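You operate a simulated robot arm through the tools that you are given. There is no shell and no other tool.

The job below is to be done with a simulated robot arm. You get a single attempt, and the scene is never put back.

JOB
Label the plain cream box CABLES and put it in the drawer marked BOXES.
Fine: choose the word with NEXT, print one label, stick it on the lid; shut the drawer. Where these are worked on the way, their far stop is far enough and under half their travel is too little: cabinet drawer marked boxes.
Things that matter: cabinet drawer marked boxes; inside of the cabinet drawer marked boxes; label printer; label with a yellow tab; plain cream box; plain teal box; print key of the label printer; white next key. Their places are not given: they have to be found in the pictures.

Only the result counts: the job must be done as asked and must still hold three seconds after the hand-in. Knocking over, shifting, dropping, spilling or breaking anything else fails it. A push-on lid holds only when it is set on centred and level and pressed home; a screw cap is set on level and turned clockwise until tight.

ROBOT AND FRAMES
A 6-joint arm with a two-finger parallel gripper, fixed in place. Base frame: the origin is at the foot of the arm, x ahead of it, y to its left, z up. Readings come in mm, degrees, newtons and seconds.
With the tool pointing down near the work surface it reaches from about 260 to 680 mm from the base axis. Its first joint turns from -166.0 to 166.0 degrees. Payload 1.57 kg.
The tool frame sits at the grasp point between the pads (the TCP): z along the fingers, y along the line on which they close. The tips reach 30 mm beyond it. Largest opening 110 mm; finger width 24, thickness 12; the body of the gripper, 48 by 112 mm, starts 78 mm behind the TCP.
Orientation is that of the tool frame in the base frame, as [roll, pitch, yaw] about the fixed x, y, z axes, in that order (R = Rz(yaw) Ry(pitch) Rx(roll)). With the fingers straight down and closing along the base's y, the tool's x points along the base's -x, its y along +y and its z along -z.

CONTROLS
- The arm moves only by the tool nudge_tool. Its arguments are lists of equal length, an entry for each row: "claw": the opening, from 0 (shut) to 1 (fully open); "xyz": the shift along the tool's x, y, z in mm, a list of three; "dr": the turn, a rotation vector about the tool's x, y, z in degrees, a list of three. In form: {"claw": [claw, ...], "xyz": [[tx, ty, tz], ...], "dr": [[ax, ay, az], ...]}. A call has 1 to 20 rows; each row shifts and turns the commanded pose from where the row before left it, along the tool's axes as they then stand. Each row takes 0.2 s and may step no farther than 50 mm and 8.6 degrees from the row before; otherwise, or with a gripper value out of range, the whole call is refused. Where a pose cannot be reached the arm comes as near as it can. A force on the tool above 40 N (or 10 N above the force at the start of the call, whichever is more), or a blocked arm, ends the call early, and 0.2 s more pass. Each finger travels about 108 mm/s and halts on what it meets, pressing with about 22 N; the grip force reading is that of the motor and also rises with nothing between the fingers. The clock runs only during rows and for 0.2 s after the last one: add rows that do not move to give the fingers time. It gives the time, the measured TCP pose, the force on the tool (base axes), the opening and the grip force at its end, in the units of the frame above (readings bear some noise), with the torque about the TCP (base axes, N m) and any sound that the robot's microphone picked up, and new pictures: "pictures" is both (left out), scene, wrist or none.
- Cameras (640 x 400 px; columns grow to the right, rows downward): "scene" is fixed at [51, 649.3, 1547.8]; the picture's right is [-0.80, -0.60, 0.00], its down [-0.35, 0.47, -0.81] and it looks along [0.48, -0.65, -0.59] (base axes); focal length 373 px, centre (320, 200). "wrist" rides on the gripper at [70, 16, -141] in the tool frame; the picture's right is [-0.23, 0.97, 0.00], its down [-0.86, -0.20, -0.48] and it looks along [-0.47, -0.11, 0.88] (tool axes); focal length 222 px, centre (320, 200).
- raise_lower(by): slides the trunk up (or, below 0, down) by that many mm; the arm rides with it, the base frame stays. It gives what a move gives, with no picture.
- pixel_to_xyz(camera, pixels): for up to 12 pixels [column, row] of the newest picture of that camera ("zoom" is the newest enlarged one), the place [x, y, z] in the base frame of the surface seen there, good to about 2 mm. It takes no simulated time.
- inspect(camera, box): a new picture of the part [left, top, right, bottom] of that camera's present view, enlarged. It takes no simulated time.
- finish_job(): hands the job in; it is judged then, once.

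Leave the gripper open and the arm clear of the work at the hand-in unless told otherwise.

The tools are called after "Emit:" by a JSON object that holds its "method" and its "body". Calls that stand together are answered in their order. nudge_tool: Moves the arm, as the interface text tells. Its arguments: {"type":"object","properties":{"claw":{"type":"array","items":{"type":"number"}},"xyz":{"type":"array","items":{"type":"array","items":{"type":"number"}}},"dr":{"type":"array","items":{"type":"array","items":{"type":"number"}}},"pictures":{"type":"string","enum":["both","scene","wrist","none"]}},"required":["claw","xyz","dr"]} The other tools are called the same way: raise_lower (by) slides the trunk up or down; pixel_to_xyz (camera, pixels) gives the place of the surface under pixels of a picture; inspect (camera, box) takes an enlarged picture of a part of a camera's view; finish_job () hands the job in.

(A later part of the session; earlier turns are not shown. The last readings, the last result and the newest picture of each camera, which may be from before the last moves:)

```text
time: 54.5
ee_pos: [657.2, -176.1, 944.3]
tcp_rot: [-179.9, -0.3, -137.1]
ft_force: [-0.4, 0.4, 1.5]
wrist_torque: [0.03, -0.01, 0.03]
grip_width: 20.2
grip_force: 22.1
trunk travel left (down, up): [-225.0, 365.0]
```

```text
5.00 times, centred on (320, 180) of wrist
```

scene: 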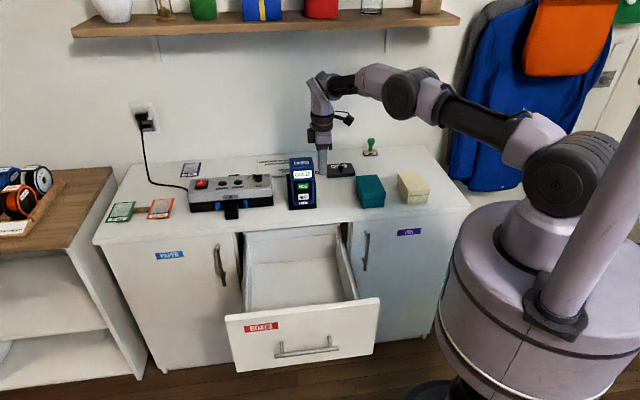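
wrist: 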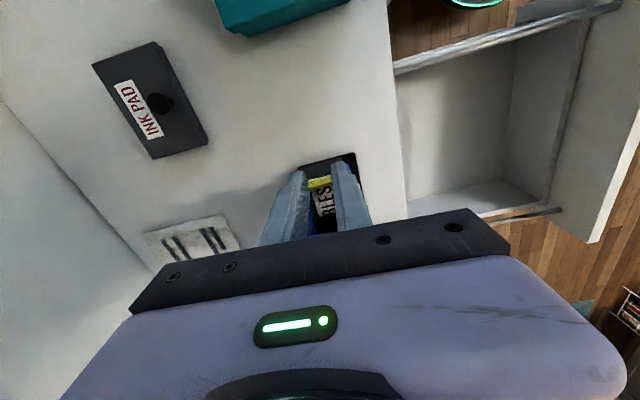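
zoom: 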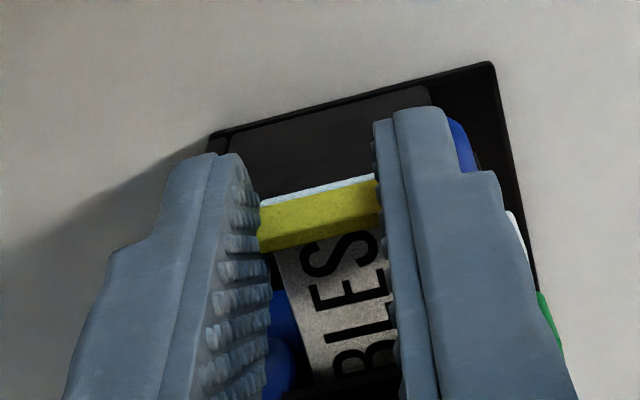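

The label slides out ("BLES" visible), but comparing pictures the printer seems to have crept ~2 mm with it. I pull 4 mm more and compare the printer's place in an identical enlargement.

Emit:
{"method": "nudge_tool", "body": {"claw": [0, 0, 0], "xyz": [[2, 0, 0], [2, 0, 0], [0, 0, 0]], "dr": [[0, 0, 0], [0, 0, 0], [0, 0, 0]], "pictures": "both"}}

Emit:
{"method": "inspect", "body": {"camera": "scene", "box": [288, 145, 352, 185]}}

Emit:
{"method": "inspect", "body": {"camera": "wrist", "box": [256, 140, 384, 220]}}

```text
time: 55.3
ee_pos: [656.7, -179.3, 943.5]
tcp_rot: [-180.0, -0.2, -137.1]
ft_force: [0.4, 1.4, 2.0]
wrist_torque: [0.03, -0.07, -0.01]
grip_width: 20.4
grip_force: 22.2
trunk travel left (down, up): [-225.0, 365.0]
```

scene: 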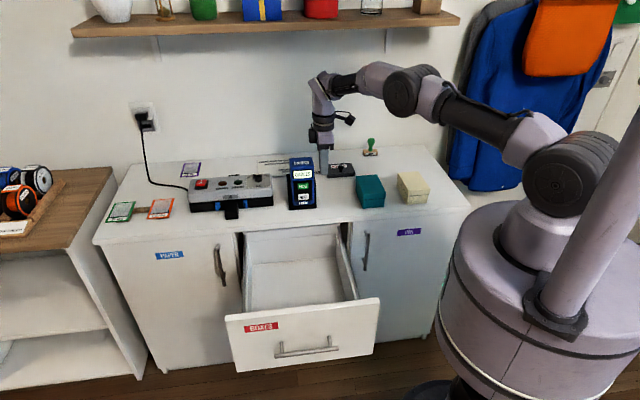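
wrist: 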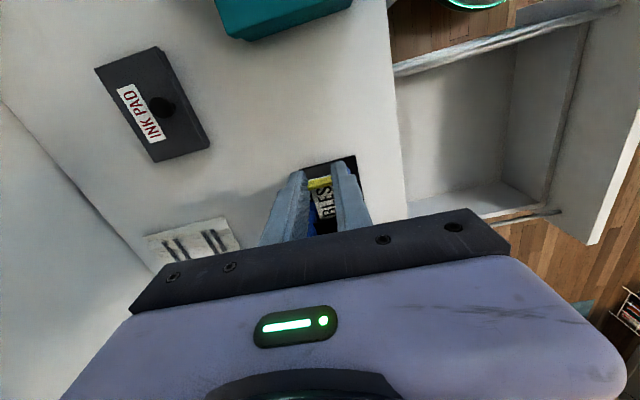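

```text
10.00 times, centred on (320, 165) of scene
```

zoom: 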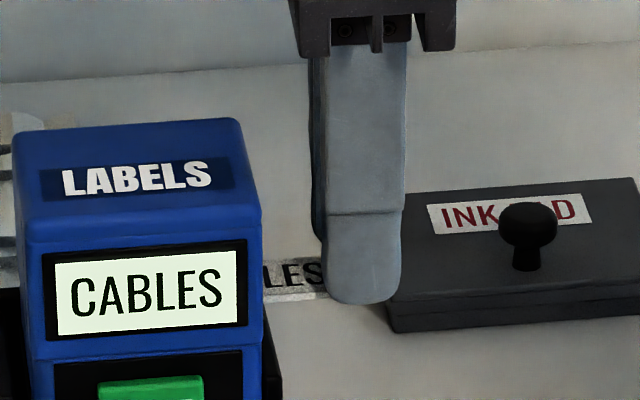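

```text
5.00 times, centred on (320, 180) of wrist
```

zoom: 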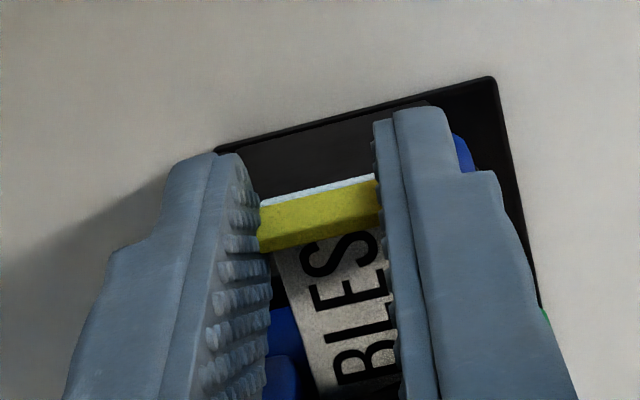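

The printer now stays put (lettering in the same place) and the label slides. Continue pulling out 40 mm, a hair upward.

Emit:
{"method": "nudge_tool", "body": {"claw": [0, 0, 0, 0, 0, 0, 0], "xyz": [[4, 0, -0.4], [6, 0, 0], [6, 0, 0], [8, 0, 0], [8, 0, 0], [8, 0, 0], [0, 0, 0]], "dr": [[0, 0, 0], [0, 0, 0], [0, 0, 0], [0, 0, 0], [0, 0, 0], [0, 0, 0], [0, 0, 0]], "pictures": "both"}}

Emit:
{"method": "inspect", "body": {"camera": "scene", "box": [288, 145, 352, 185]}}

Emit:
{"method": "inspect", "body": {"camera": "wrist", "box": [256, 140, 384, 220]}}

```text
time: 56.9
ee_pos: [625.7, -205.6, 943.5]
tcp_rot: [180.0, -0.2, -137.0]
ft_force: [1.2, 0.2, 0.8]
wrist_torque: [-0.01, 0.03, 0.04]
grip_width: 20.8
grip_force: 22.1
trunk travel left (down, up): [-225.0, 365.0]
```

scene: 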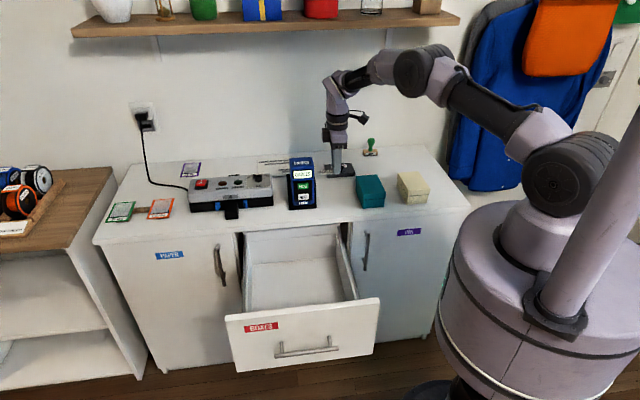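
wrist: 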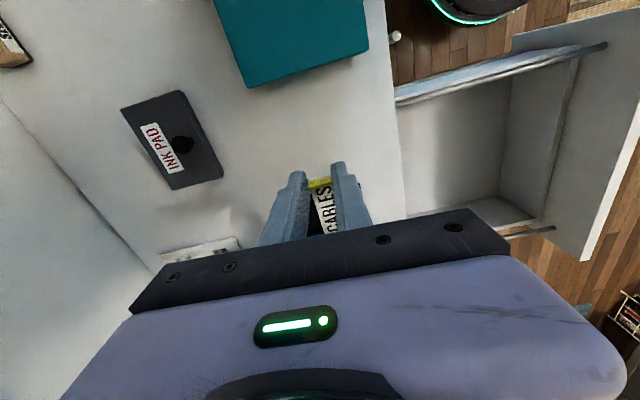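

```text
10.00 times, centred on (320, 165) of scene
```

zoom: 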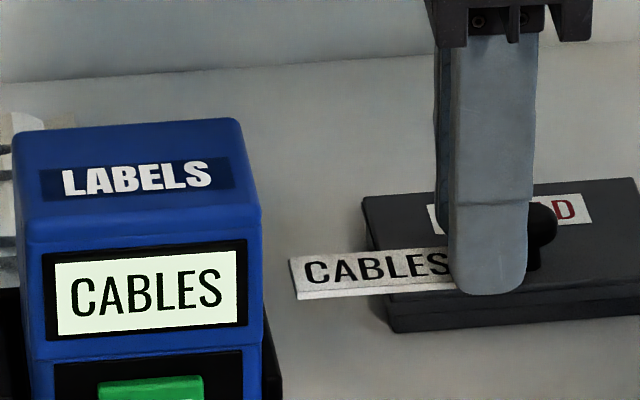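

```text
5.00 times, centred on (320, 180) of wrist
```

zoom: 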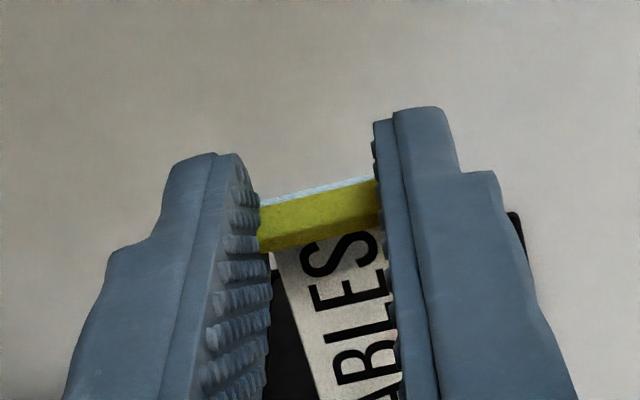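

The whole CABLES label is out and held by its tab; the printer hasn't moved further. I measure the label's far end while it's here.

Emit:
{"method": "inspect", "body": {"camera": "scene", "box": [308, 160, 348, 185]}}

Emit:
{"method": "pixel_to_xyz", "body": {"camera": "zoom", "pixels": [[150, 172], [165, 228], [300, 160], [310, 212], [370, 160], [400, 215], [230, 190], [330, 182], [170, 238]]}}

```text
16.00 times, centred on (328, 172) of scene
```

zoom: 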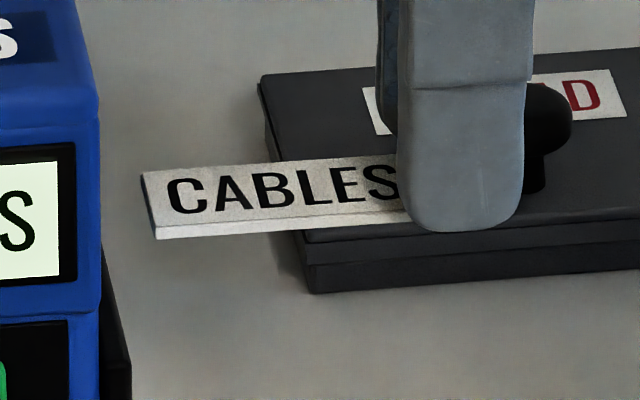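

```text
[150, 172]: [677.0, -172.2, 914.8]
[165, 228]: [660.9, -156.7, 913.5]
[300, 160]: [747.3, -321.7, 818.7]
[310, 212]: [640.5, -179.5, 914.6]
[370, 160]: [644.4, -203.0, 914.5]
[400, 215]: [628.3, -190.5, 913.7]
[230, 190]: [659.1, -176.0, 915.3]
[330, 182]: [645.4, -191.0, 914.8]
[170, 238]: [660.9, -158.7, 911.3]
```

The label is level (z≈914 all over), 60 mm long, bottom ≈32.5 mm below the tool point. Lift 40 mm, yaw to match the cream box (-2.5°) and carry it over the box: 295 mm along tool x.

Emit:
{"method": "nudge_tool", "body": {"claw": [0, 0, 0, 0, 0, 0, 0, 0, 0, 0, 0, 0], "xyz": [[0, 0, -20], [0, 0, -20], [0, 0, 0], [32.8, 1, 0], [32.8, 1, 0], [32.8, 1, 0], [32.8, 1, 0], [32.8, 1, 0], [32.8, 1, 0], [32.8, 1, 0], [32.8, 1, 0], [32.8, 1, 0]], "dr": [[0, 0, 0], [0, 0, 0], [0, 0, -2.5], [0, 0, 0], [0, 0, 0], [0, 0, 0], [0, 0, 0], [0, 0, 0], [0, 0, 0], [0, 0, 0], [0, 0, 0], [0, 0, 0]], "pictures": "both"}}

Emit:
{"method": "inspect", "body": {"camera": "scene", "box": [370, 145, 450, 195]}}

Emit:
{"method": "inspect", "body": {"camera": "wrist", "box": [192, 100, 448, 260]}}

```text
time: 59.5
ee_pos: [412.0, -410.1, 986.2]
tcp_rot: [180.0, -0.1, -134.7]
ft_force: [-0.4, -0.6, 0.2]
wrist_torque: [-0.01, -0.02, 0.04]
grip_width: 20.4
grip_force: 22.3
trunk travel left (down, up): [-225.0, 365.0]
```

scene: 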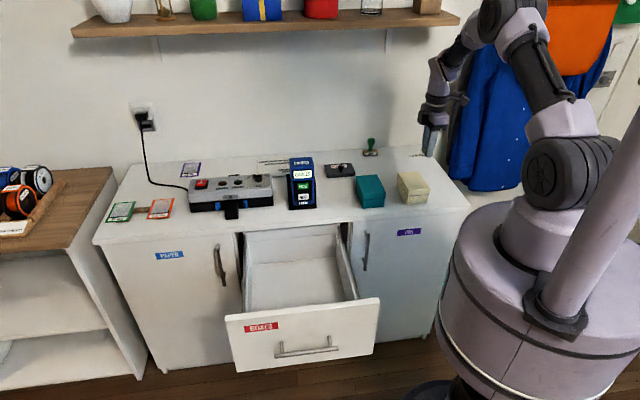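
wrist: 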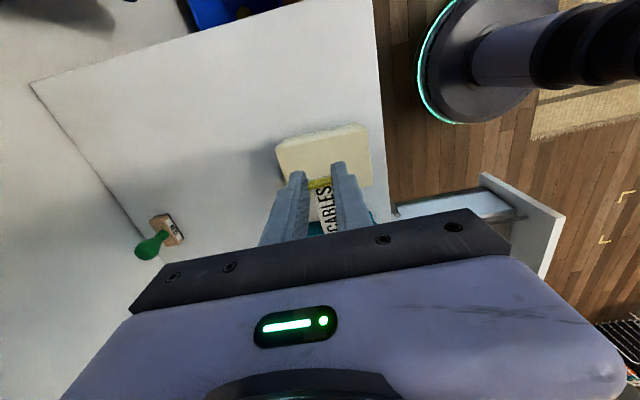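

```text
8.00 times, centred on (410, 170) of scene
```

zoom: 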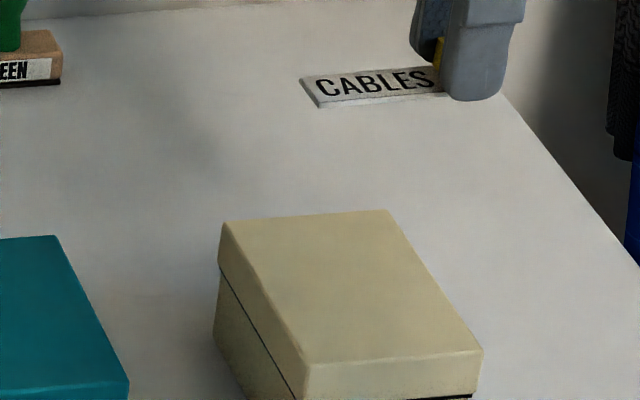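

```text
2.50 times, centred on (320, 180) of wrist
```

zoom: 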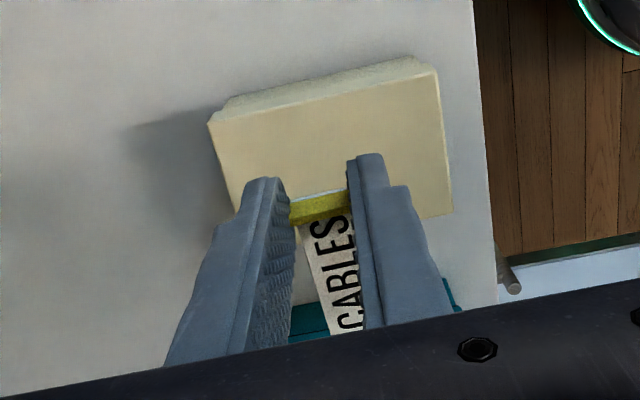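

The label hangs level above the cream box. I measure label corners and lid corners again for the final alignment.

Emit:
{"method": "pixel_to_xyz", "body": {"camera": "scene", "pixels": [[408.3, 155.1], [410.3, 157.9], [416.2, 156], [423, 156.5], [413, 154.3], [398.3, 173.6], [417.7, 171.9], [429.6, 188.3], [408.8, 189.9], [414, 181]]}}

Emit:
{"method": "inspect", "body": {"camera": "scene", "box": [390, 160, 438, 190]}}

```text
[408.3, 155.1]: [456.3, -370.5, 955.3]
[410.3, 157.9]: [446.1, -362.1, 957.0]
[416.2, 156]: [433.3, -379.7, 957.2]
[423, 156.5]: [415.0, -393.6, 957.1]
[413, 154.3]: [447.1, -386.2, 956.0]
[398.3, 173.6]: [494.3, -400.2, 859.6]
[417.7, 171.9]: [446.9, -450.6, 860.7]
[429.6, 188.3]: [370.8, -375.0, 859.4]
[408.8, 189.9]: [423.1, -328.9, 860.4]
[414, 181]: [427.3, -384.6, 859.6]
```

```text
13.33 times, centred on (414, 175) of scene
```

zoom: 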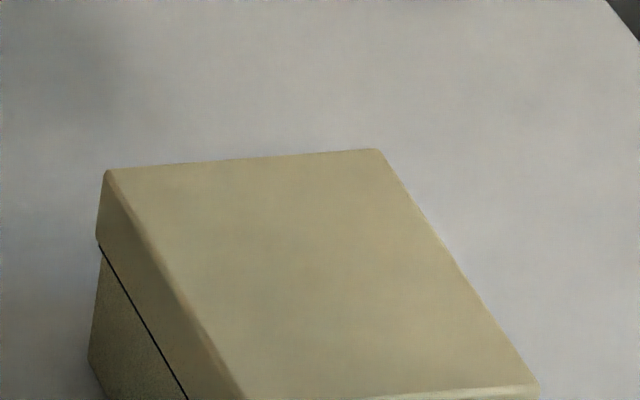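

Label centre (433,-389) coincides with the lid centre (434,-389). Descend 86 mm to a few mm above the lid.

Emit:
{"method": "nudge_tool", "body": {"claw": [0, 0, 0, 0, 0], "xyz": [[-1, 0, 30], [0, 0, 30], [0, 0, 18], [0, 0, 8], [0, 0, 0]], "dr": [[0, 0, 0], [0, 0, 0], [0, 0, 0], [0, 0, 0], [0, 0, 0]], "pictures": "both"}}

Emit:
{"method": "inspect", "body": {"camera": "scene", "box": [386, 160, 450, 200]}}

```text
time: 60.7
ee_pos: [415.1, -408.5, 899.6]
tcp_rot: [179.9, -0.2, -134.5]
ft_force: [-0.4, -0.2, 0.6]
wrist_torque: [0.0, 0.02, 0.02]
grip_width: 20.4
grip_force: 21.8
trunk travel left (down, up): [-225.0, 365.0]
```

scene: 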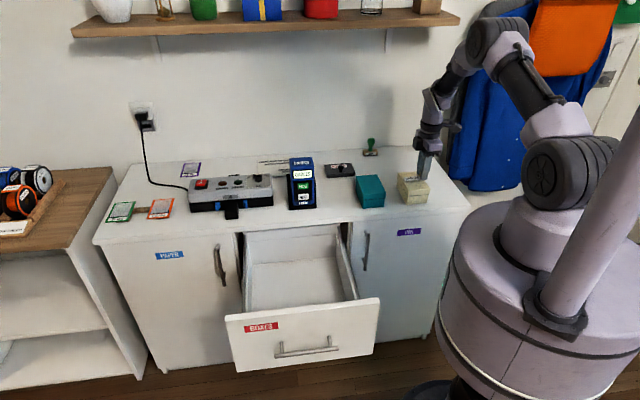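
wrist: 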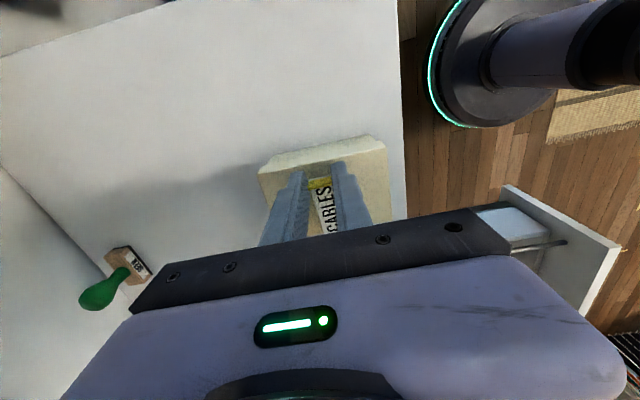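

```text
10.00 times, centred on (418, 180) of scene
```

zoom: 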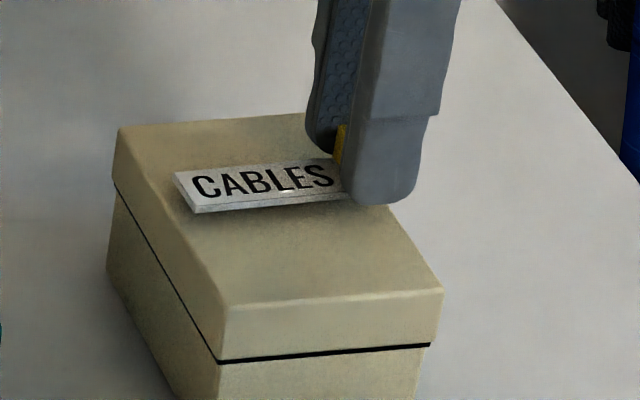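

The label is a few mm above the lid and well aligned. Lower 5 mm, then feel for contact in 1 mm steps.

Emit:
{"method": "nudge_tool", "body": {"claw": [0, 0, 0, 0], "xyz": [[0, 0, 3], [0, 0, 2], [0, 0, 1], [0, 0, 0]], "dr": [[0, 0, 0], [0, 0, 0], [0, 0, 0], [0, 0, 0]], "pictures": "scene"}}

Emit:
{"method": "inspect", "body": {"camera": "scene", "box": [386, 160, 450, 200]}}

```text
time: 61.7
ee_pos: [413.3, -408.9, 893.6]
tcp_rot: [-180.0, -0.2, -134.6]
ft_force: [0.2, 0.4, 0.1]
wrist_torque: [0.03, -0.03, -0.02]
grip_width: 20.2
grip_force: 22.3
trunk travel left (down, up): [-225.0, 365.0]
```

scene: 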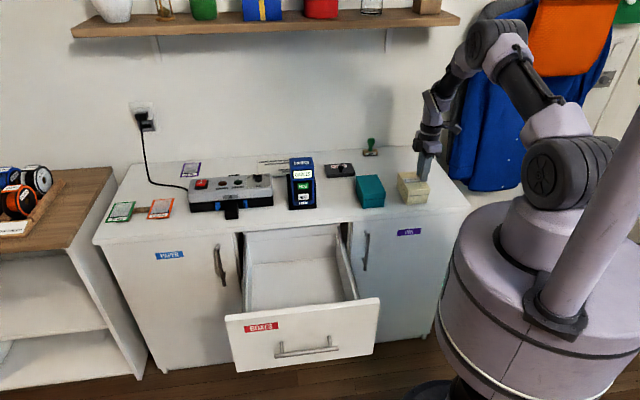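

```text
10.00 times, centred on (418, 180) of scene
```

zoom: 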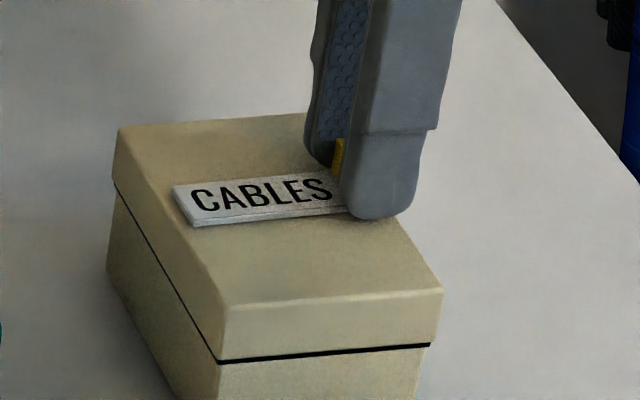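

Almost on the lid, no force yet. Step down 1 mm at a time.

Emit:
{"method": "nudge_tool", "body": {"claw": [0, 0, 0], "xyz": [[0, 0, 1], [0, 0, 0.5], [0, 0, 0]], "dr": [[0, 0, 0], [0, 0, 0], [0, 0, 0]], "pictures": "none"}}

```text
time: 62.5
ee_pos: [413.3, -409.9, 893.1]
tcp_rot: [-179.9, -0.2, -134.6]
ft_force: [-0.2, -2.0, 8.6]
wrist_torque: [0.06, -0.07, 0.0]
grip_width: 20.3
grip_force: 21.8
trunk travel left (down, up): [-225.0, 365.0]
```

Contact with about 9 N. A little more pressure (0.5 mm) held for a moment.

Emit:
{"method": "nudge_tool", "body": {"claw": [0, 0, 0, 0], "xyz": [[0, 0, 0.5], [0, 0, 0], [0, 0, 0], [0, 0, 0]], "dr": [[0, 0, 0], [0, 0, 0], [0, 0, 0], [0, 0, 0]], "pictures": "both"}}

Emit:
{"method": "inspect", "body": {"camera": "scene", "box": [386, 160, 450, 200]}}

```text
time: 63.5
ee_pos: [412.8, -408.5, 892.6]
tcp_rot: [-179.9, -0.2, -134.5]
ft_force: [1.0, -2.8, 15.4]
wrist_torque: [-0.01, -0.13, -0.07]
grip_width: 20.2
grip_force: 22.3
trunk travel left (down, up): [-225.0, 365.0]
```

scene: 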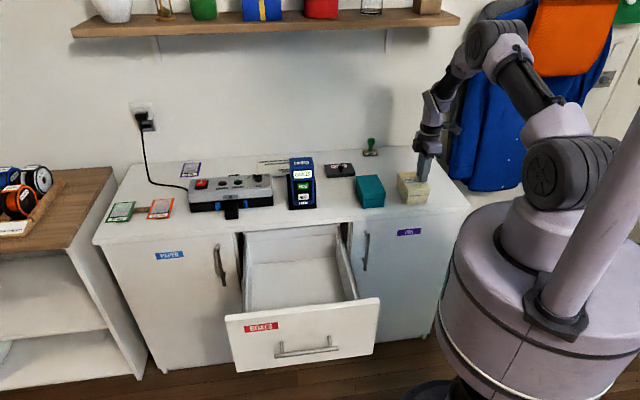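
wrist: 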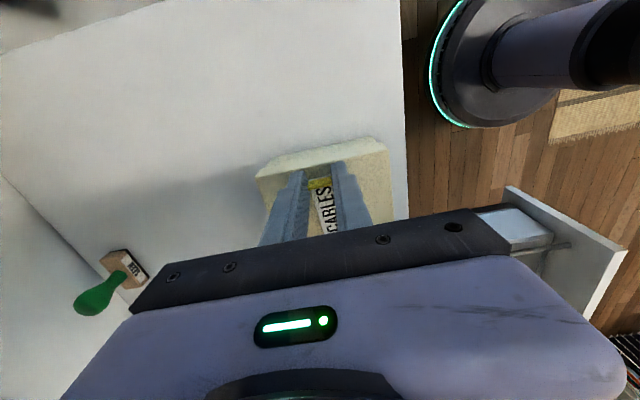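

```text
10.00 times, centred on (418, 180) of scene
```

zoom: 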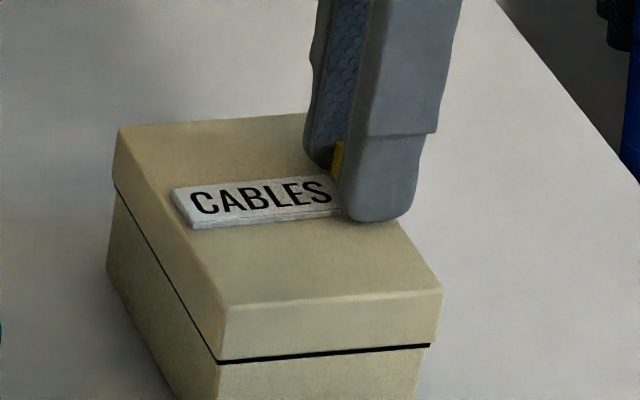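

The label lies flat on the lid with 15 N of pressure. Release the tab (open to ~36 mm) and lift straight up.

Emit:
{"method": "nudge_tool", "body": {"claw": [0, 0.25, 0.33, 0.33, 0.33, 0.33, 0.33], "xyz": [[0, 0, -0.5], [0, 0, 0], [0, 0, 0], [0, 0, -10], [0, 0, -30], [0, 0, -30], [0, 0, 0]], "dr": [[0, 0, 0], [0, 0, 0], [0, 0, 0], [0, 0, 0], [0, 0, 0], [0, 0, 0], [0, 0, 0]], "pictures": "both"}}

Emit:
{"method": "inspect", "body": {"camera": "scene", "box": [386, 160, 450, 200]}}

```text
time: 65.1
ee_pos: [415.0, -408.8, 960.3]
tcp_rot: [180.0, -0.2, -134.5]
ft_force: [-0.8, 0.4, 0.5]
wrist_torque: [-0.01, -0.01, 0.02]
grip_width: 36.3
grip_force: 0.0
trunk travel left (down, up): [-225.0, 365.0]
```

scene: 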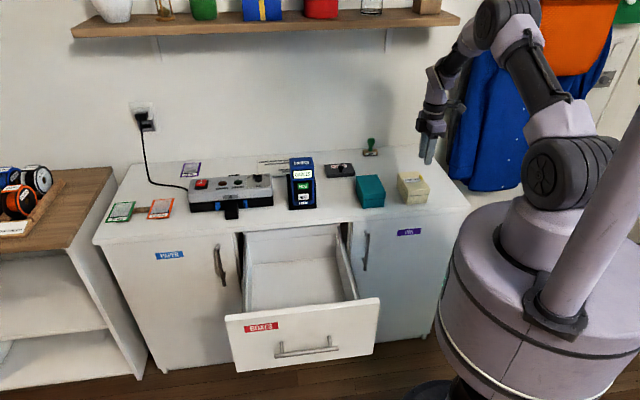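
wrist: 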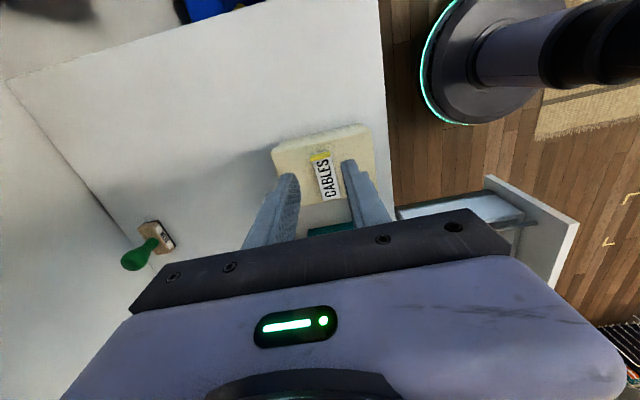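

```text
10.00 times, centred on (418, 180) of scene
```

zoom: 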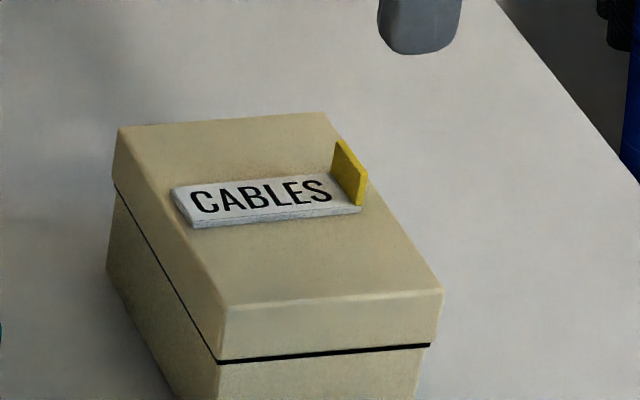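

The label sits flat and centred on the lid. For good measure I press once on the lettering with shut fingertips: move back 29 mm over the label's middle, shut, and descend near it.

Emit:
{"method": "nudge_tool", "body": {"claw": [0, 0, 0, 0, 0, 0], "xyz": [[-29, 0, 0], [0, 0, 0], [0, 0, 25], [0, 0, 25], [0, 0, 10], [0, 0, 0]], "dr": [[0, 0, 0], [0, 0, 0], [0, 0, 0], [0, 0, 0], [0, 0, 0], [0, 0, 0]], "pictures": "both"}}

Emit:
{"method": "inspect", "body": {"camera": "scene", "box": [386, 160, 450, 200]}}

```text
time: 66.5
ee_pos: [433.0, -388.5, 902.0]
tcp_rot: [-180.0, -0.2, -134.5]
ft_force: [0.8, -0.4, -0.8]
wrist_torque: [-0.02, 0.02, 0.0]
grip_width: 0.1
grip_force: 21.4
trunk travel left (down, up): [-225.0, 365.0]
```

scene: 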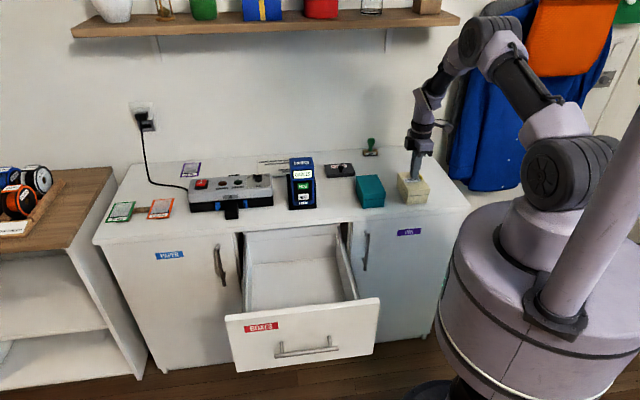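
wrist: 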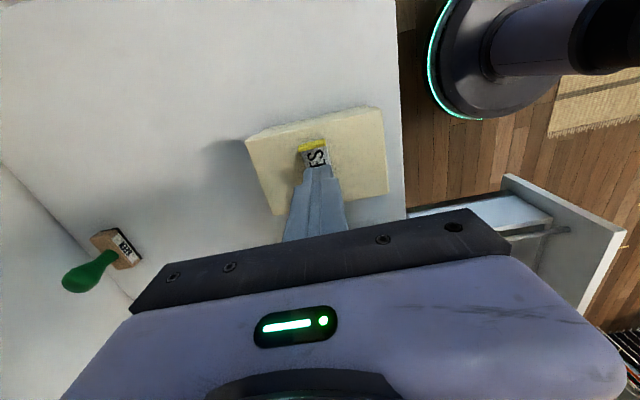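

```text
10.00 times, centred on (418, 180) of scene
```

zoom: 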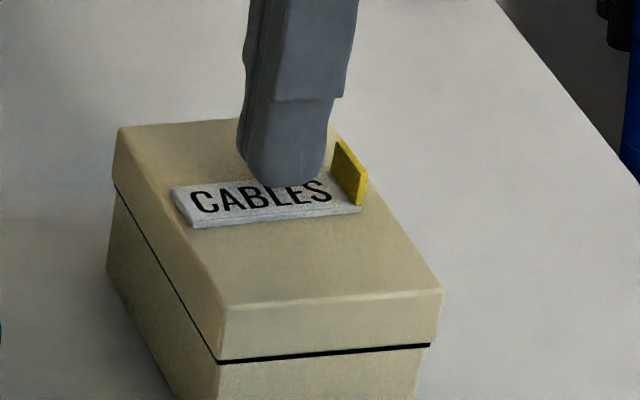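

Tip is ~9 mm above the lettering. Lower 8 mm, then small steps until there's pressure.

Emit:
{"method": "nudge_tool", "body": {"claw": [0, 0, 0, 0], "xyz": [[0, 0, 5], [0, 0, 2.5], [0, 0, 1], [0, 0, 0]], "dr": [[0, 0, 0], [0, 0, 0], [0, 0, 0], [0, 0, 0]], "pictures": "none"}}

```text
time: 67.5
ee_pos: [433.9, -388.4, 893.5]
tcp_rot: [-180.0, -0.2, -134.7]
ft_force: [0.6, 0.1, -0.2]
wrist_torque: [0.01, -0.01, -0.01]
grip_width: 0.3
grip_force: 21.6
trunk travel left (down, up): [-225.0, 365.0]
```

Emit:
{"method": "nudge_tool", "body": {"claw": [0, 0, 0], "xyz": [[0, 0, 1], [0, 0, 0.7], [0, 0, 0]], "dr": [[0, 0, 0], [0, 0, 0], [0, 0, 0]], "pictures": "none"}}

```text
time: 68.3
ee_pos: [434.5, -387.6, 893.4]
tcp_rot: [-180.0, -0.2, -134.5]
ft_force: [0.5, -1.4, 6.0]
wrist_torque: [0.0, -0.03, 0.0]
grip_width: 0.0
grip_force: 21.3
trunk travel left (down, up): [-225.0, 365.0]
```

Contact at 6 N; one more mm, hold briefly, then lift 90 mm.

Emit:
{"method": "nudge_tool", "body": {"claw": [0, 0, 0], "xyz": [[0, 0, 1], [0, 0, 0], [0, 0, 0]], "dr": [[0, 0, 0], [0, 0, 0], [0, 0, 0]], "pictures": "none"}}

Emit:
{"method": "nudge_tool", "body": {"claw": [0, 0, 0, 0], "xyz": [[0, 0, -10], [0, 0, -40], [0, 0, -40], [0, 0, 0]], "dr": [[0, 0, 0], [0, 0, 0], [0, 0, 0], [0, 0, 0]], "pictures": "both"}}

Emit:
{"method": "inspect", "body": {"camera": "scene", "box": [386, 160, 450, 200]}}

```text
time: 69.1
ee_pos: [433.5, -387.6, 891.3]
tcp_rot: [-179.8, -0.2, -134.5]
ft_force: [0.9, -1.1, 18.4]
wrist_torque: [0.02, -0.03, 0.0]
grip_width: 0.2
grip_force: 21.1
trunk travel left (down, up): [-225.0, 365.0]
```

```text
time: 70.1
ee_pos: [433.4, -388.1, 979.7]
tcp_rot: [179.9, -0.2, -134.7]
ft_force: [0.6, 0.5, 0.1]
wrist_torque: [0.0, -0.01, -0.02]
grip_width: 0.0
grip_force: 20.9
trunk travel left (down, up): [-225.0, 365.0]
```

scene: 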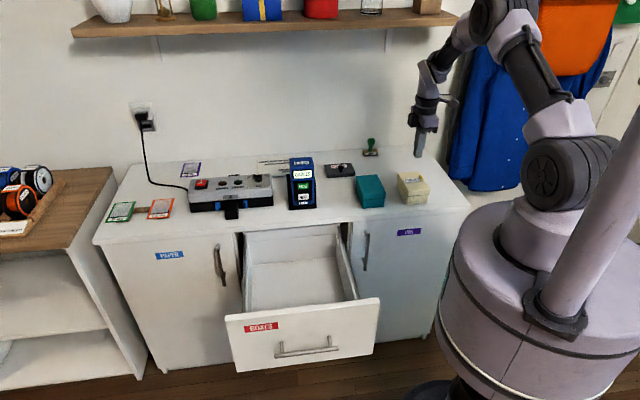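
wrist: 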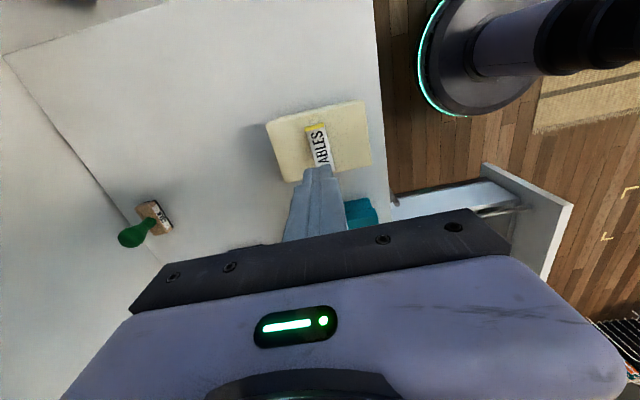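

```text
10.00 times, centred on (418, 180) of scene
```

zoom: 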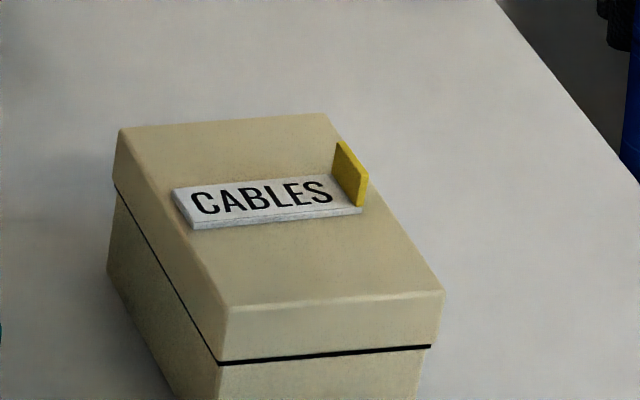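

The label is firmly in place. Now for the box: open fully, turn the tool +90° about the vertical so it closes across the box's 75 mm width.

Emit:
{"method": "nudge_tool", "body": {"claw": [1, 1, 1, 1, 1, 1, 1, 1, 1, 1, 1, 1], "xyz": [[0, 0, 0], [0, 0, 0], [0, 0, 0], [0, 0, 0], [0, 0, 0], [0, 0, 0], [0, 0, 0], [0, 0, 0], [0, 0, 0], [0, 0, 0], [0, 0, 0], [0, 0, 0]], "dr": [[0, 0, 8.22], [0, 0, 8.22], [0, 0, 8.22], [0, 0, 8.22], [0, 0, 8.22], [0, 0, 8.22], [0, 0, 8.22], [0, 0, 8.22], [0, 0, 8.22], [0, 0, 8.22], [0, 0, 8.22], [0, 0, 0]], "pictures": "both"}}

```text
time: 72.7
ee_pos: [433.5, -387.3, 982.4]
tcp_rot: [-179.8, -0.1, 134.8]
ft_force: [0.8, 1.3, -0.6]
wrist_torque: [0.02, 0.03, 0.0]
grip_width: 109.9
grip_force: 0.1
trunk travel left (down, up): [-225.0, 365.0]
```

scene: 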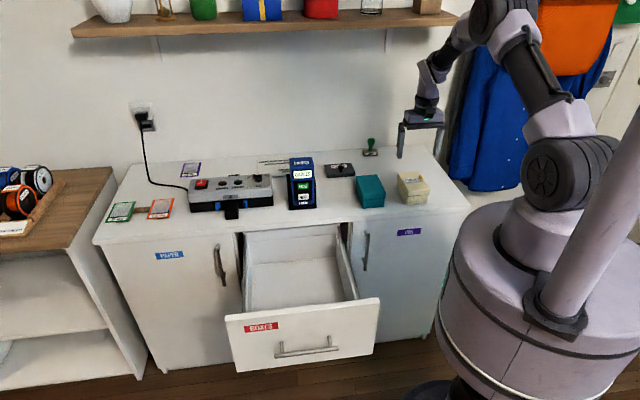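
wrist: 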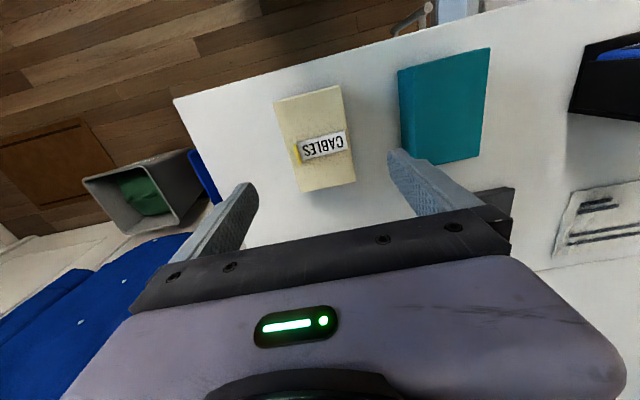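

The box is between the open fingers. Descend 100 mm first and check.

Emit:
{"method": "nudge_tool", "body": {"claw": [1, 1, 1, 1], "xyz": [[0, 0, 35], [0, 0, 35], [0, 0, 30], [0, 0, 0]], "dr": [[0, 0, 0], [0, 0, 0], [0, 0, 0], [0, 0, 0]], "pictures": "both"}}

Emit:
{"method": "inspect", "body": {"camera": "scene", "box": [370, 150, 450, 200]}}

Emit:
{"method": "inspect", "body": {"camera": "wrist", "box": [160, 60, 480, 260]}}

```text
time: 73.7
ee_pos: [433.6, -388.4, 880.7]
tcp_rot: [-179.8, -0.1, 134.9]
ft_force: [-0.4, 0.7, 0.2]
wrist_torque: [0.0, -0.02, 0.02]
grip_width: 110.1
grip_force: 0.1
trunk travel left (down, up): [-225.0, 365.0]
```

scene: 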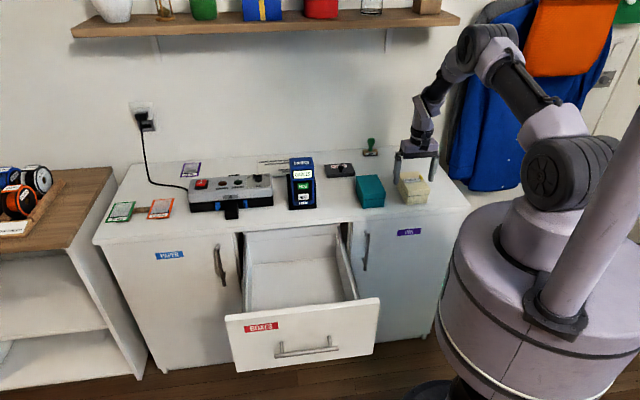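
wrist: 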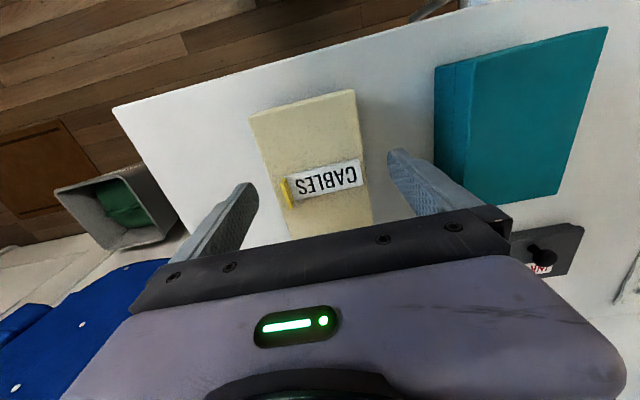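

```text
8.00 times, centred on (410, 175) of scene
```

zoom: 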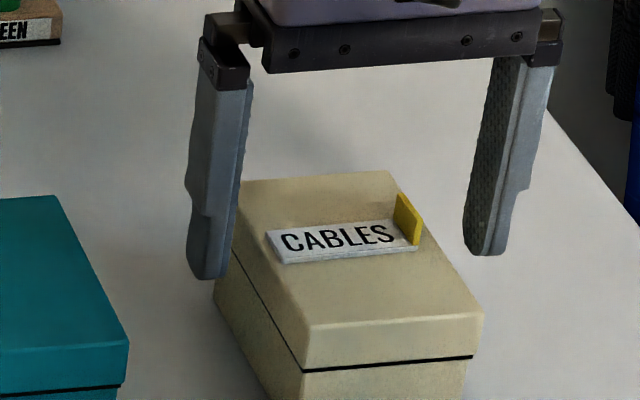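

```text
2.00 times, centred on (320, 160) of wrist
```

zoom: 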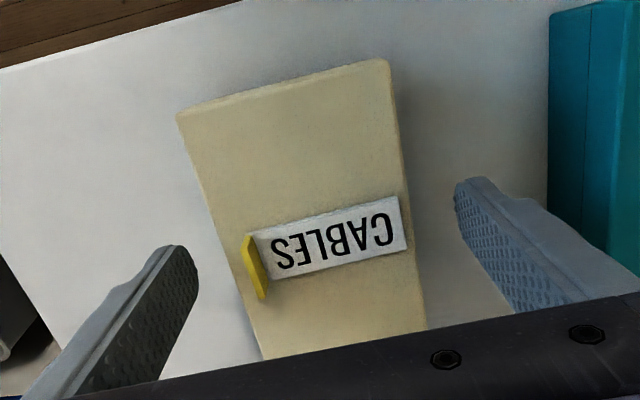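

Fingers straddle the box well on both sides. Descend another 44 mm so the tips reach z≈806, then close.

Emit:
{"method": "nudge_tool", "body": {"claw": [1, 1, 1, 1], "xyz": [[0, 0, 20], [0, 0, 14], [0, 0, 10], [0, 0, 0]], "dr": [[0, 0, 0], [0, 0, 0], [0, 0, 0], [0, 0, 0]], "pictures": "none"}}

Emit:
{"method": "nudge_tool", "body": {"claw": [0.8, 0.74, 0.72, 0.72], "xyz": [[0, 0, 0], [0, 0, 0], [0, 0, 0], [0, 0, 0]], "dr": [[0, 0, 0], [0, 0, 0], [0, 0, 0], [0, 0, 0]], "pictures": "both"}}

Emit:
{"method": "inspect", "body": {"camera": "scene", "box": [370, 160, 450, 210]}}

Emit:
{"method": "inspect", "body": {"camera": "wrist", "box": [160, 60, 480, 260]}}

```text
time: 74.7
ee_pos: [433.4, -389.2, 836.8]
tcp_rot: [-179.9, 0.0, 134.9]
ft_force: [0.2, -0.4, -0.7]
wrist_torque: [0.01, 0.01, 0.03]
grip_width: 109.9
grip_force: 0.0
trunk travel left (down, up): [-225.0, 365.0]
```

```text
time: 75.7
ee_pos: [433.3, -388.3, 836.5]
tcp_rot: [-179.7, 0.0, 135.0]
ft_force: [0.3, -0.5, -0.3]
wrist_torque: [0.01, -0.03, 0.01]
grip_width: 79.3
grip_force: 0.4
trunk travel left (down, up): [-225.0, 365.0]
```

scene: 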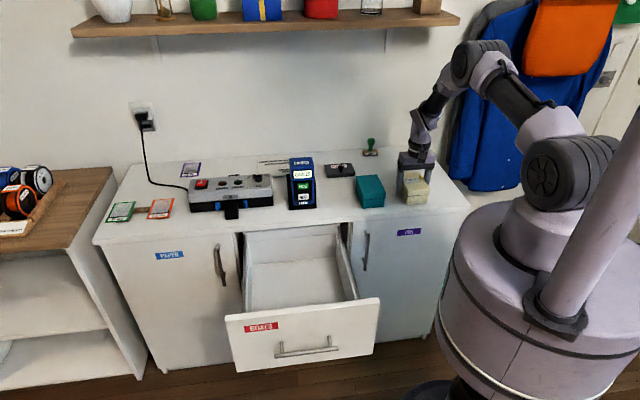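
wrist: 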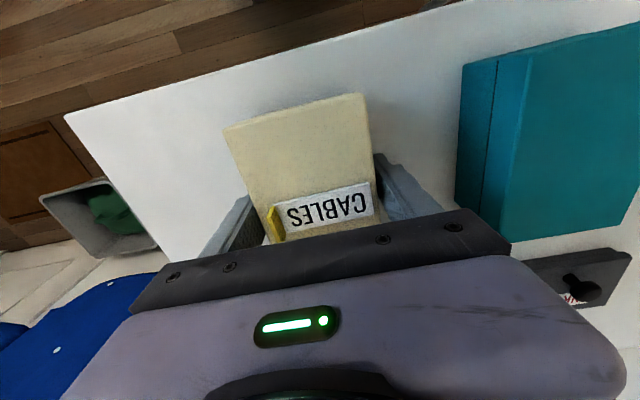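

```text
8.00 times, centred on (410, 185) of scene
```

zoom: 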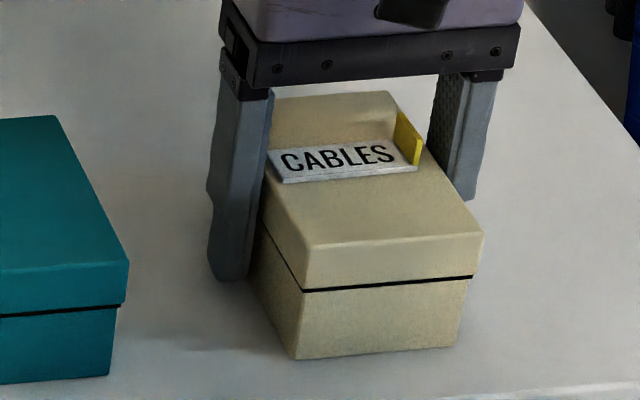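

```text
2.00 times, centred on (320, 160) of wrist
```

zoom: 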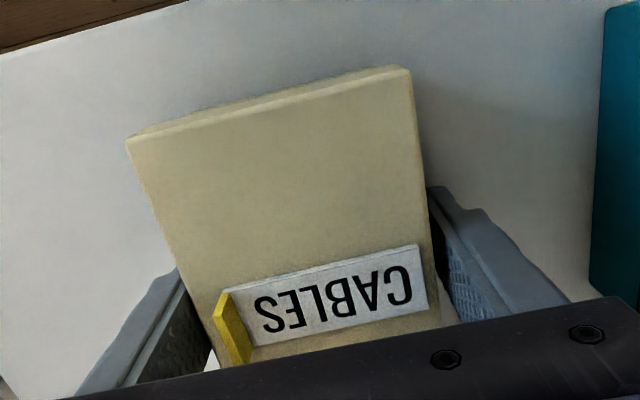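

Pads are within ~2 mm of each side. Close firmly on the box.

Emit:
{"method": "nudge_tool", "body": {"claw": [0.69, 0.6, 0.4, 0.4], "xyz": [[0, 0, 0], [0, 0, 0], [0, 0, 0], [0, 0, 0]], "dr": [[0, 0, 0], [0, 0, 0], [0, 0, 0], [0, 0, 0]], "pictures": "wrist"}}

```text
time: 76.7
ee_pos: [433.2, -388.2, 836.1]
tcp_rot: [-179.8, 0.0, 134.8]
ft_force: [0.1, -0.2, 0.4]
wrist_torque: [0.02, -0.03, -0.02]
grip_width: 75.8
grip_force: 22.2
trunk travel left (down, up): [-225.0, 365.0]
```

wrist: 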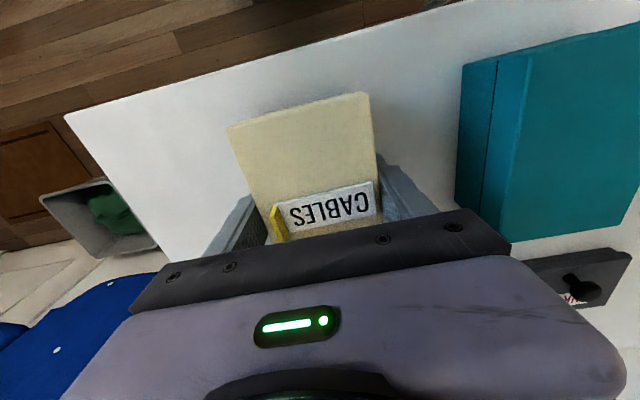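

The box is held (75.8 mm wide, 22 N). Lift slowly 20 mm and check weight and attitude.

Emit:
{"method": "nudge_tool", "body": {"claw": [0.3, 0.3, 0.3, 0.3, 0.3], "xyz": [[0, 0, -2], [0, 0, -4], [0, 0, -6], [0, 0, -8], [0, 0, 0]], "dr": [[0, 0, 0], [0, 0, 0], [0, 0, 0], [0, 0, 0], [0, 0, 0]], "pictures": "both"}}

Emit:
{"method": "inspect", "body": {"camera": "scene", "box": [370, 160, 450, 210]}}

```text
time: 77.9
ee_pos: [433.5, -388.1, 856.5]
tcp_rot: [-179.9, -0.1, 134.9]
ft_force: [-0.3, 0.2, -0.7]
wrist_torque: [-0.01, 0.01, 0.03]
grip_width: 75.7
grip_force: 22.1
trunk travel left (down, up): [-225.0, 365.0]
```

scene: 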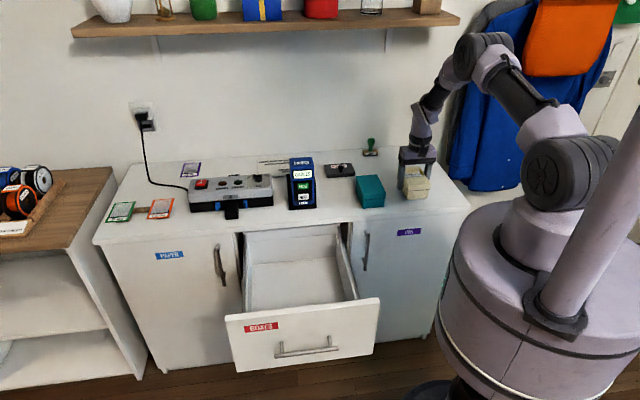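
wrist: 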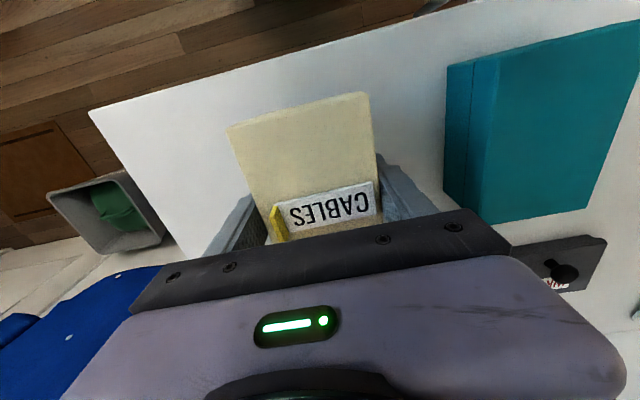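

```text
8.00 times, centred on (410, 185) of scene
```

zoom: 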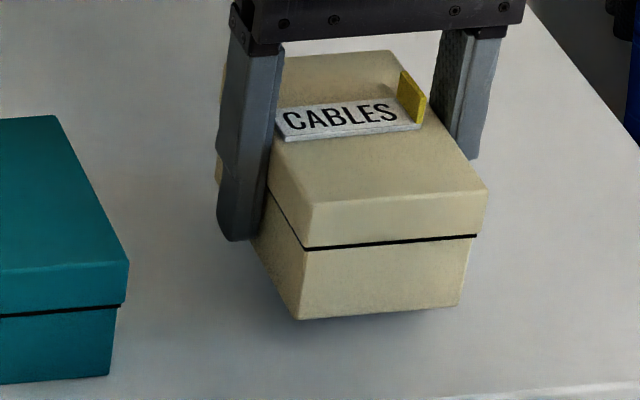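

The box hangs level, weight light, label steady. Lift 84 mm more and carry it diagonally over to above the open drawer (240 mm outward, 415 mm to the left).

Emit:
{"method": "nudge_tool", "body": {"claw": [0.3, 0.3, 0.3, 0.3, 0.3, 0.3, 0.3, 0.3, 0.3, 0.3, 0.3, 0.3, 0.3, 0.3, 0.3, 0.3, 0.3, 0.3, 0.3, 0.3], "xyz": [[0, 0, -28], [0, 0, -28], [0, 0, -28], [15, 25.9, 0], [15, 25.9, 0], [15, 25.9, 0], [15, 25.9, 0], [15, 25.9, 0], [15, 25.9, 0], [15, 25.9, 0], [15, 25.9, 0], [15, 25.9, 0], [15, 25.9, 0], [15, 25.9, 0], [15, 25.9, 0], [15, 25.9, 0], [15, 25.9, 0], [15, 25.9, 0], [15, 25.9, 0], [0, 0, 0]], "dr": [[0, 0, 0], [0, 0, 0], [0, 0, 0], [0, 0, 0], [0, 0, 0], [0, 0, 0], [0, 0, 0], [0, 0, 0], [0, 0, 0], [0, 0, 0], [0, 0, 0], [0, 0, 0], [0, 0, 0], [0, 0, 0], [0, 0, 0], [0, 0, 0], [0, 0, 0], [0, 0, 0], [0, 0, 0], [0, 0, 0]], "pictures": "both"}}

```text
time: 82.1
ee_pos: [558.0, 76.1, 940.0]
tcp_rot: [-179.9, 0.0, 134.9]
ft_force: [0.6, 0.2, -1.2]
wrist_torque: [0.0, 0.01, 0.02]
grip_width: 75.6
grip_force: 22.1
trunk travel left (down, up): [-225.0, 365.0]
```

scene: 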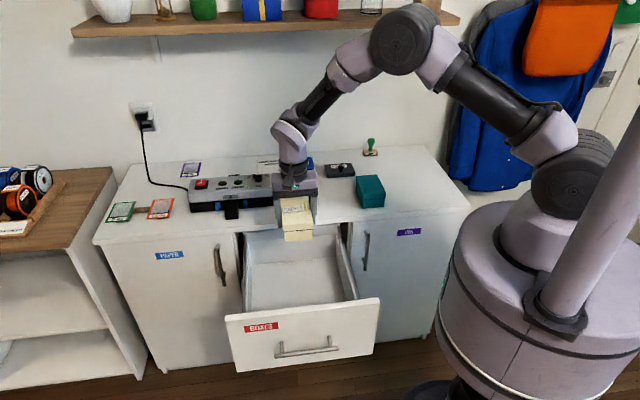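
wrist: 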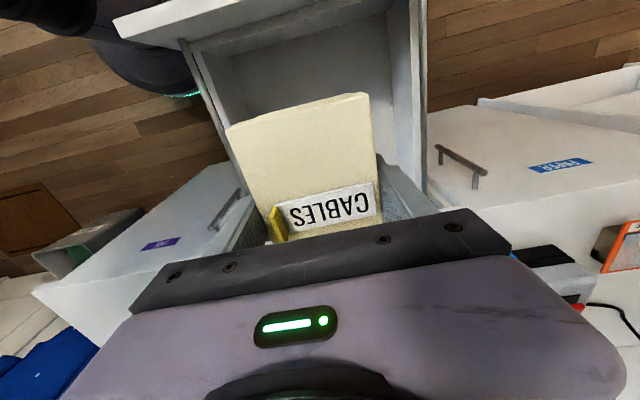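

The labelled box is above the drawer's middle. Lower the trunk by 200 mm, which brings the box down to about z=704 (its bottom), inside the drawer's outline.

Emit:
{"method": "raise_lower", "body": {"by": -200}}

Emit:
{"method": "nudge_tool", "body": {"claw": [0.3, 0.3], "xyz": [[0, 0, 10], [0, 0, 0]], "dr": [[0, 0, 0], [0, 0, 0]], "pictures": "both"}}

Emit:
{"method": "inspect", "body": {"camera": "scene", "box": [220, 190, 380, 290]}}

```text
time: 84.2
ee_pos: [557.7, 74.6, 740.8]
tcp_rot: [-179.9, 0.0, 135.0]
ft_force: [0.6, -0.6, -0.7]
wrist_torque: [-0.01, -0.01, 0.01]
grip_width: 75.2
grip_force: 22.2
trunk travel left (down, up): [-25.0, 565.0]
```

```text
time: 84.8
ee_pos: [558.6, 75.2, 730.0]
tcp_rot: [-179.8, 0.0, 134.9]
ft_force: [0.6, 0.2, -1.3]
wrist_torque: [-0.01, -0.01, -0.01]
grip_width: 75.7
grip_force: 22.0
trunk travel left (down, up): [-25.0, 565.0]
```

scene: 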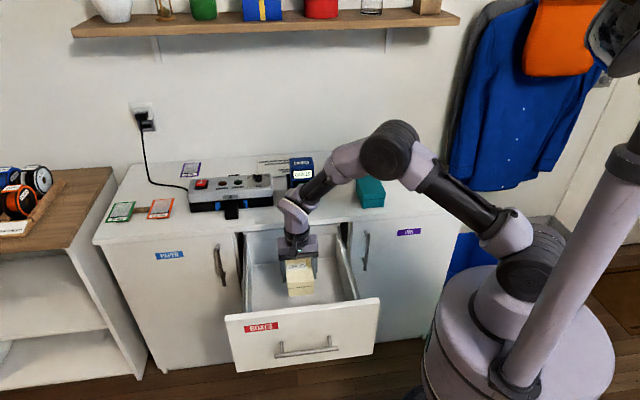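
wrist: 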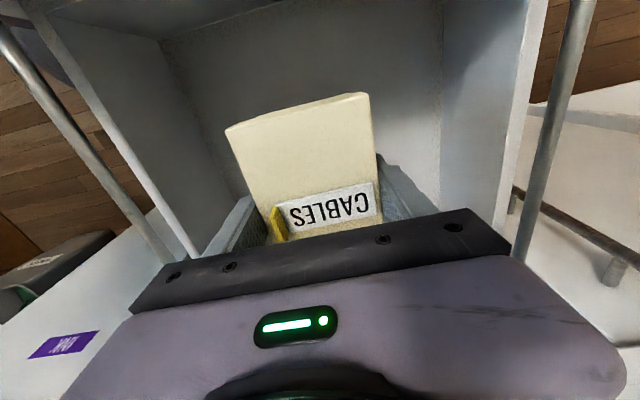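

```text
4.00 times, centred on (300, 240) of scene
```

zoom: 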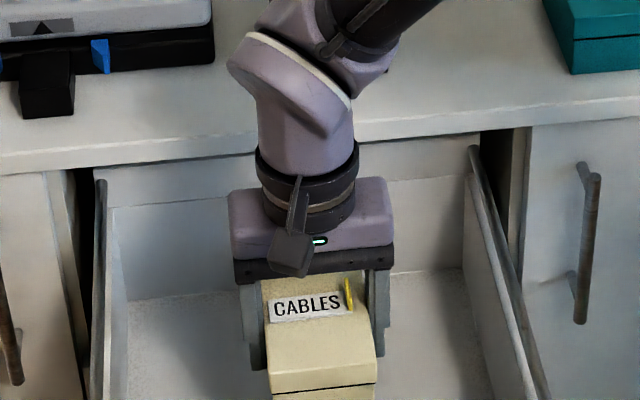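

Clear inside. Before going lower I check where the wrist links are relative to the worktop edge.

Emit:
{"method": "pixel_to_xyz", "body": {"camera": "scene", "pixels": [[292, 205], [285, 207], [300, 215], [303, 200], [308, 195], [295, 223], [312, 203], [318, 190], [300, 245], [340, 165]]}}

```text
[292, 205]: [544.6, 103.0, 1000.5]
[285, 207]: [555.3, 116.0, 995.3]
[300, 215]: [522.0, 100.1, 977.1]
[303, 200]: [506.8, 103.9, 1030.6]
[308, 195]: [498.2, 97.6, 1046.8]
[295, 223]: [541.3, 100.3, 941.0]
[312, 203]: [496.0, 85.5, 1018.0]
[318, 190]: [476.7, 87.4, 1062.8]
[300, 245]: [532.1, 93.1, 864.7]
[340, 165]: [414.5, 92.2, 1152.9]
```

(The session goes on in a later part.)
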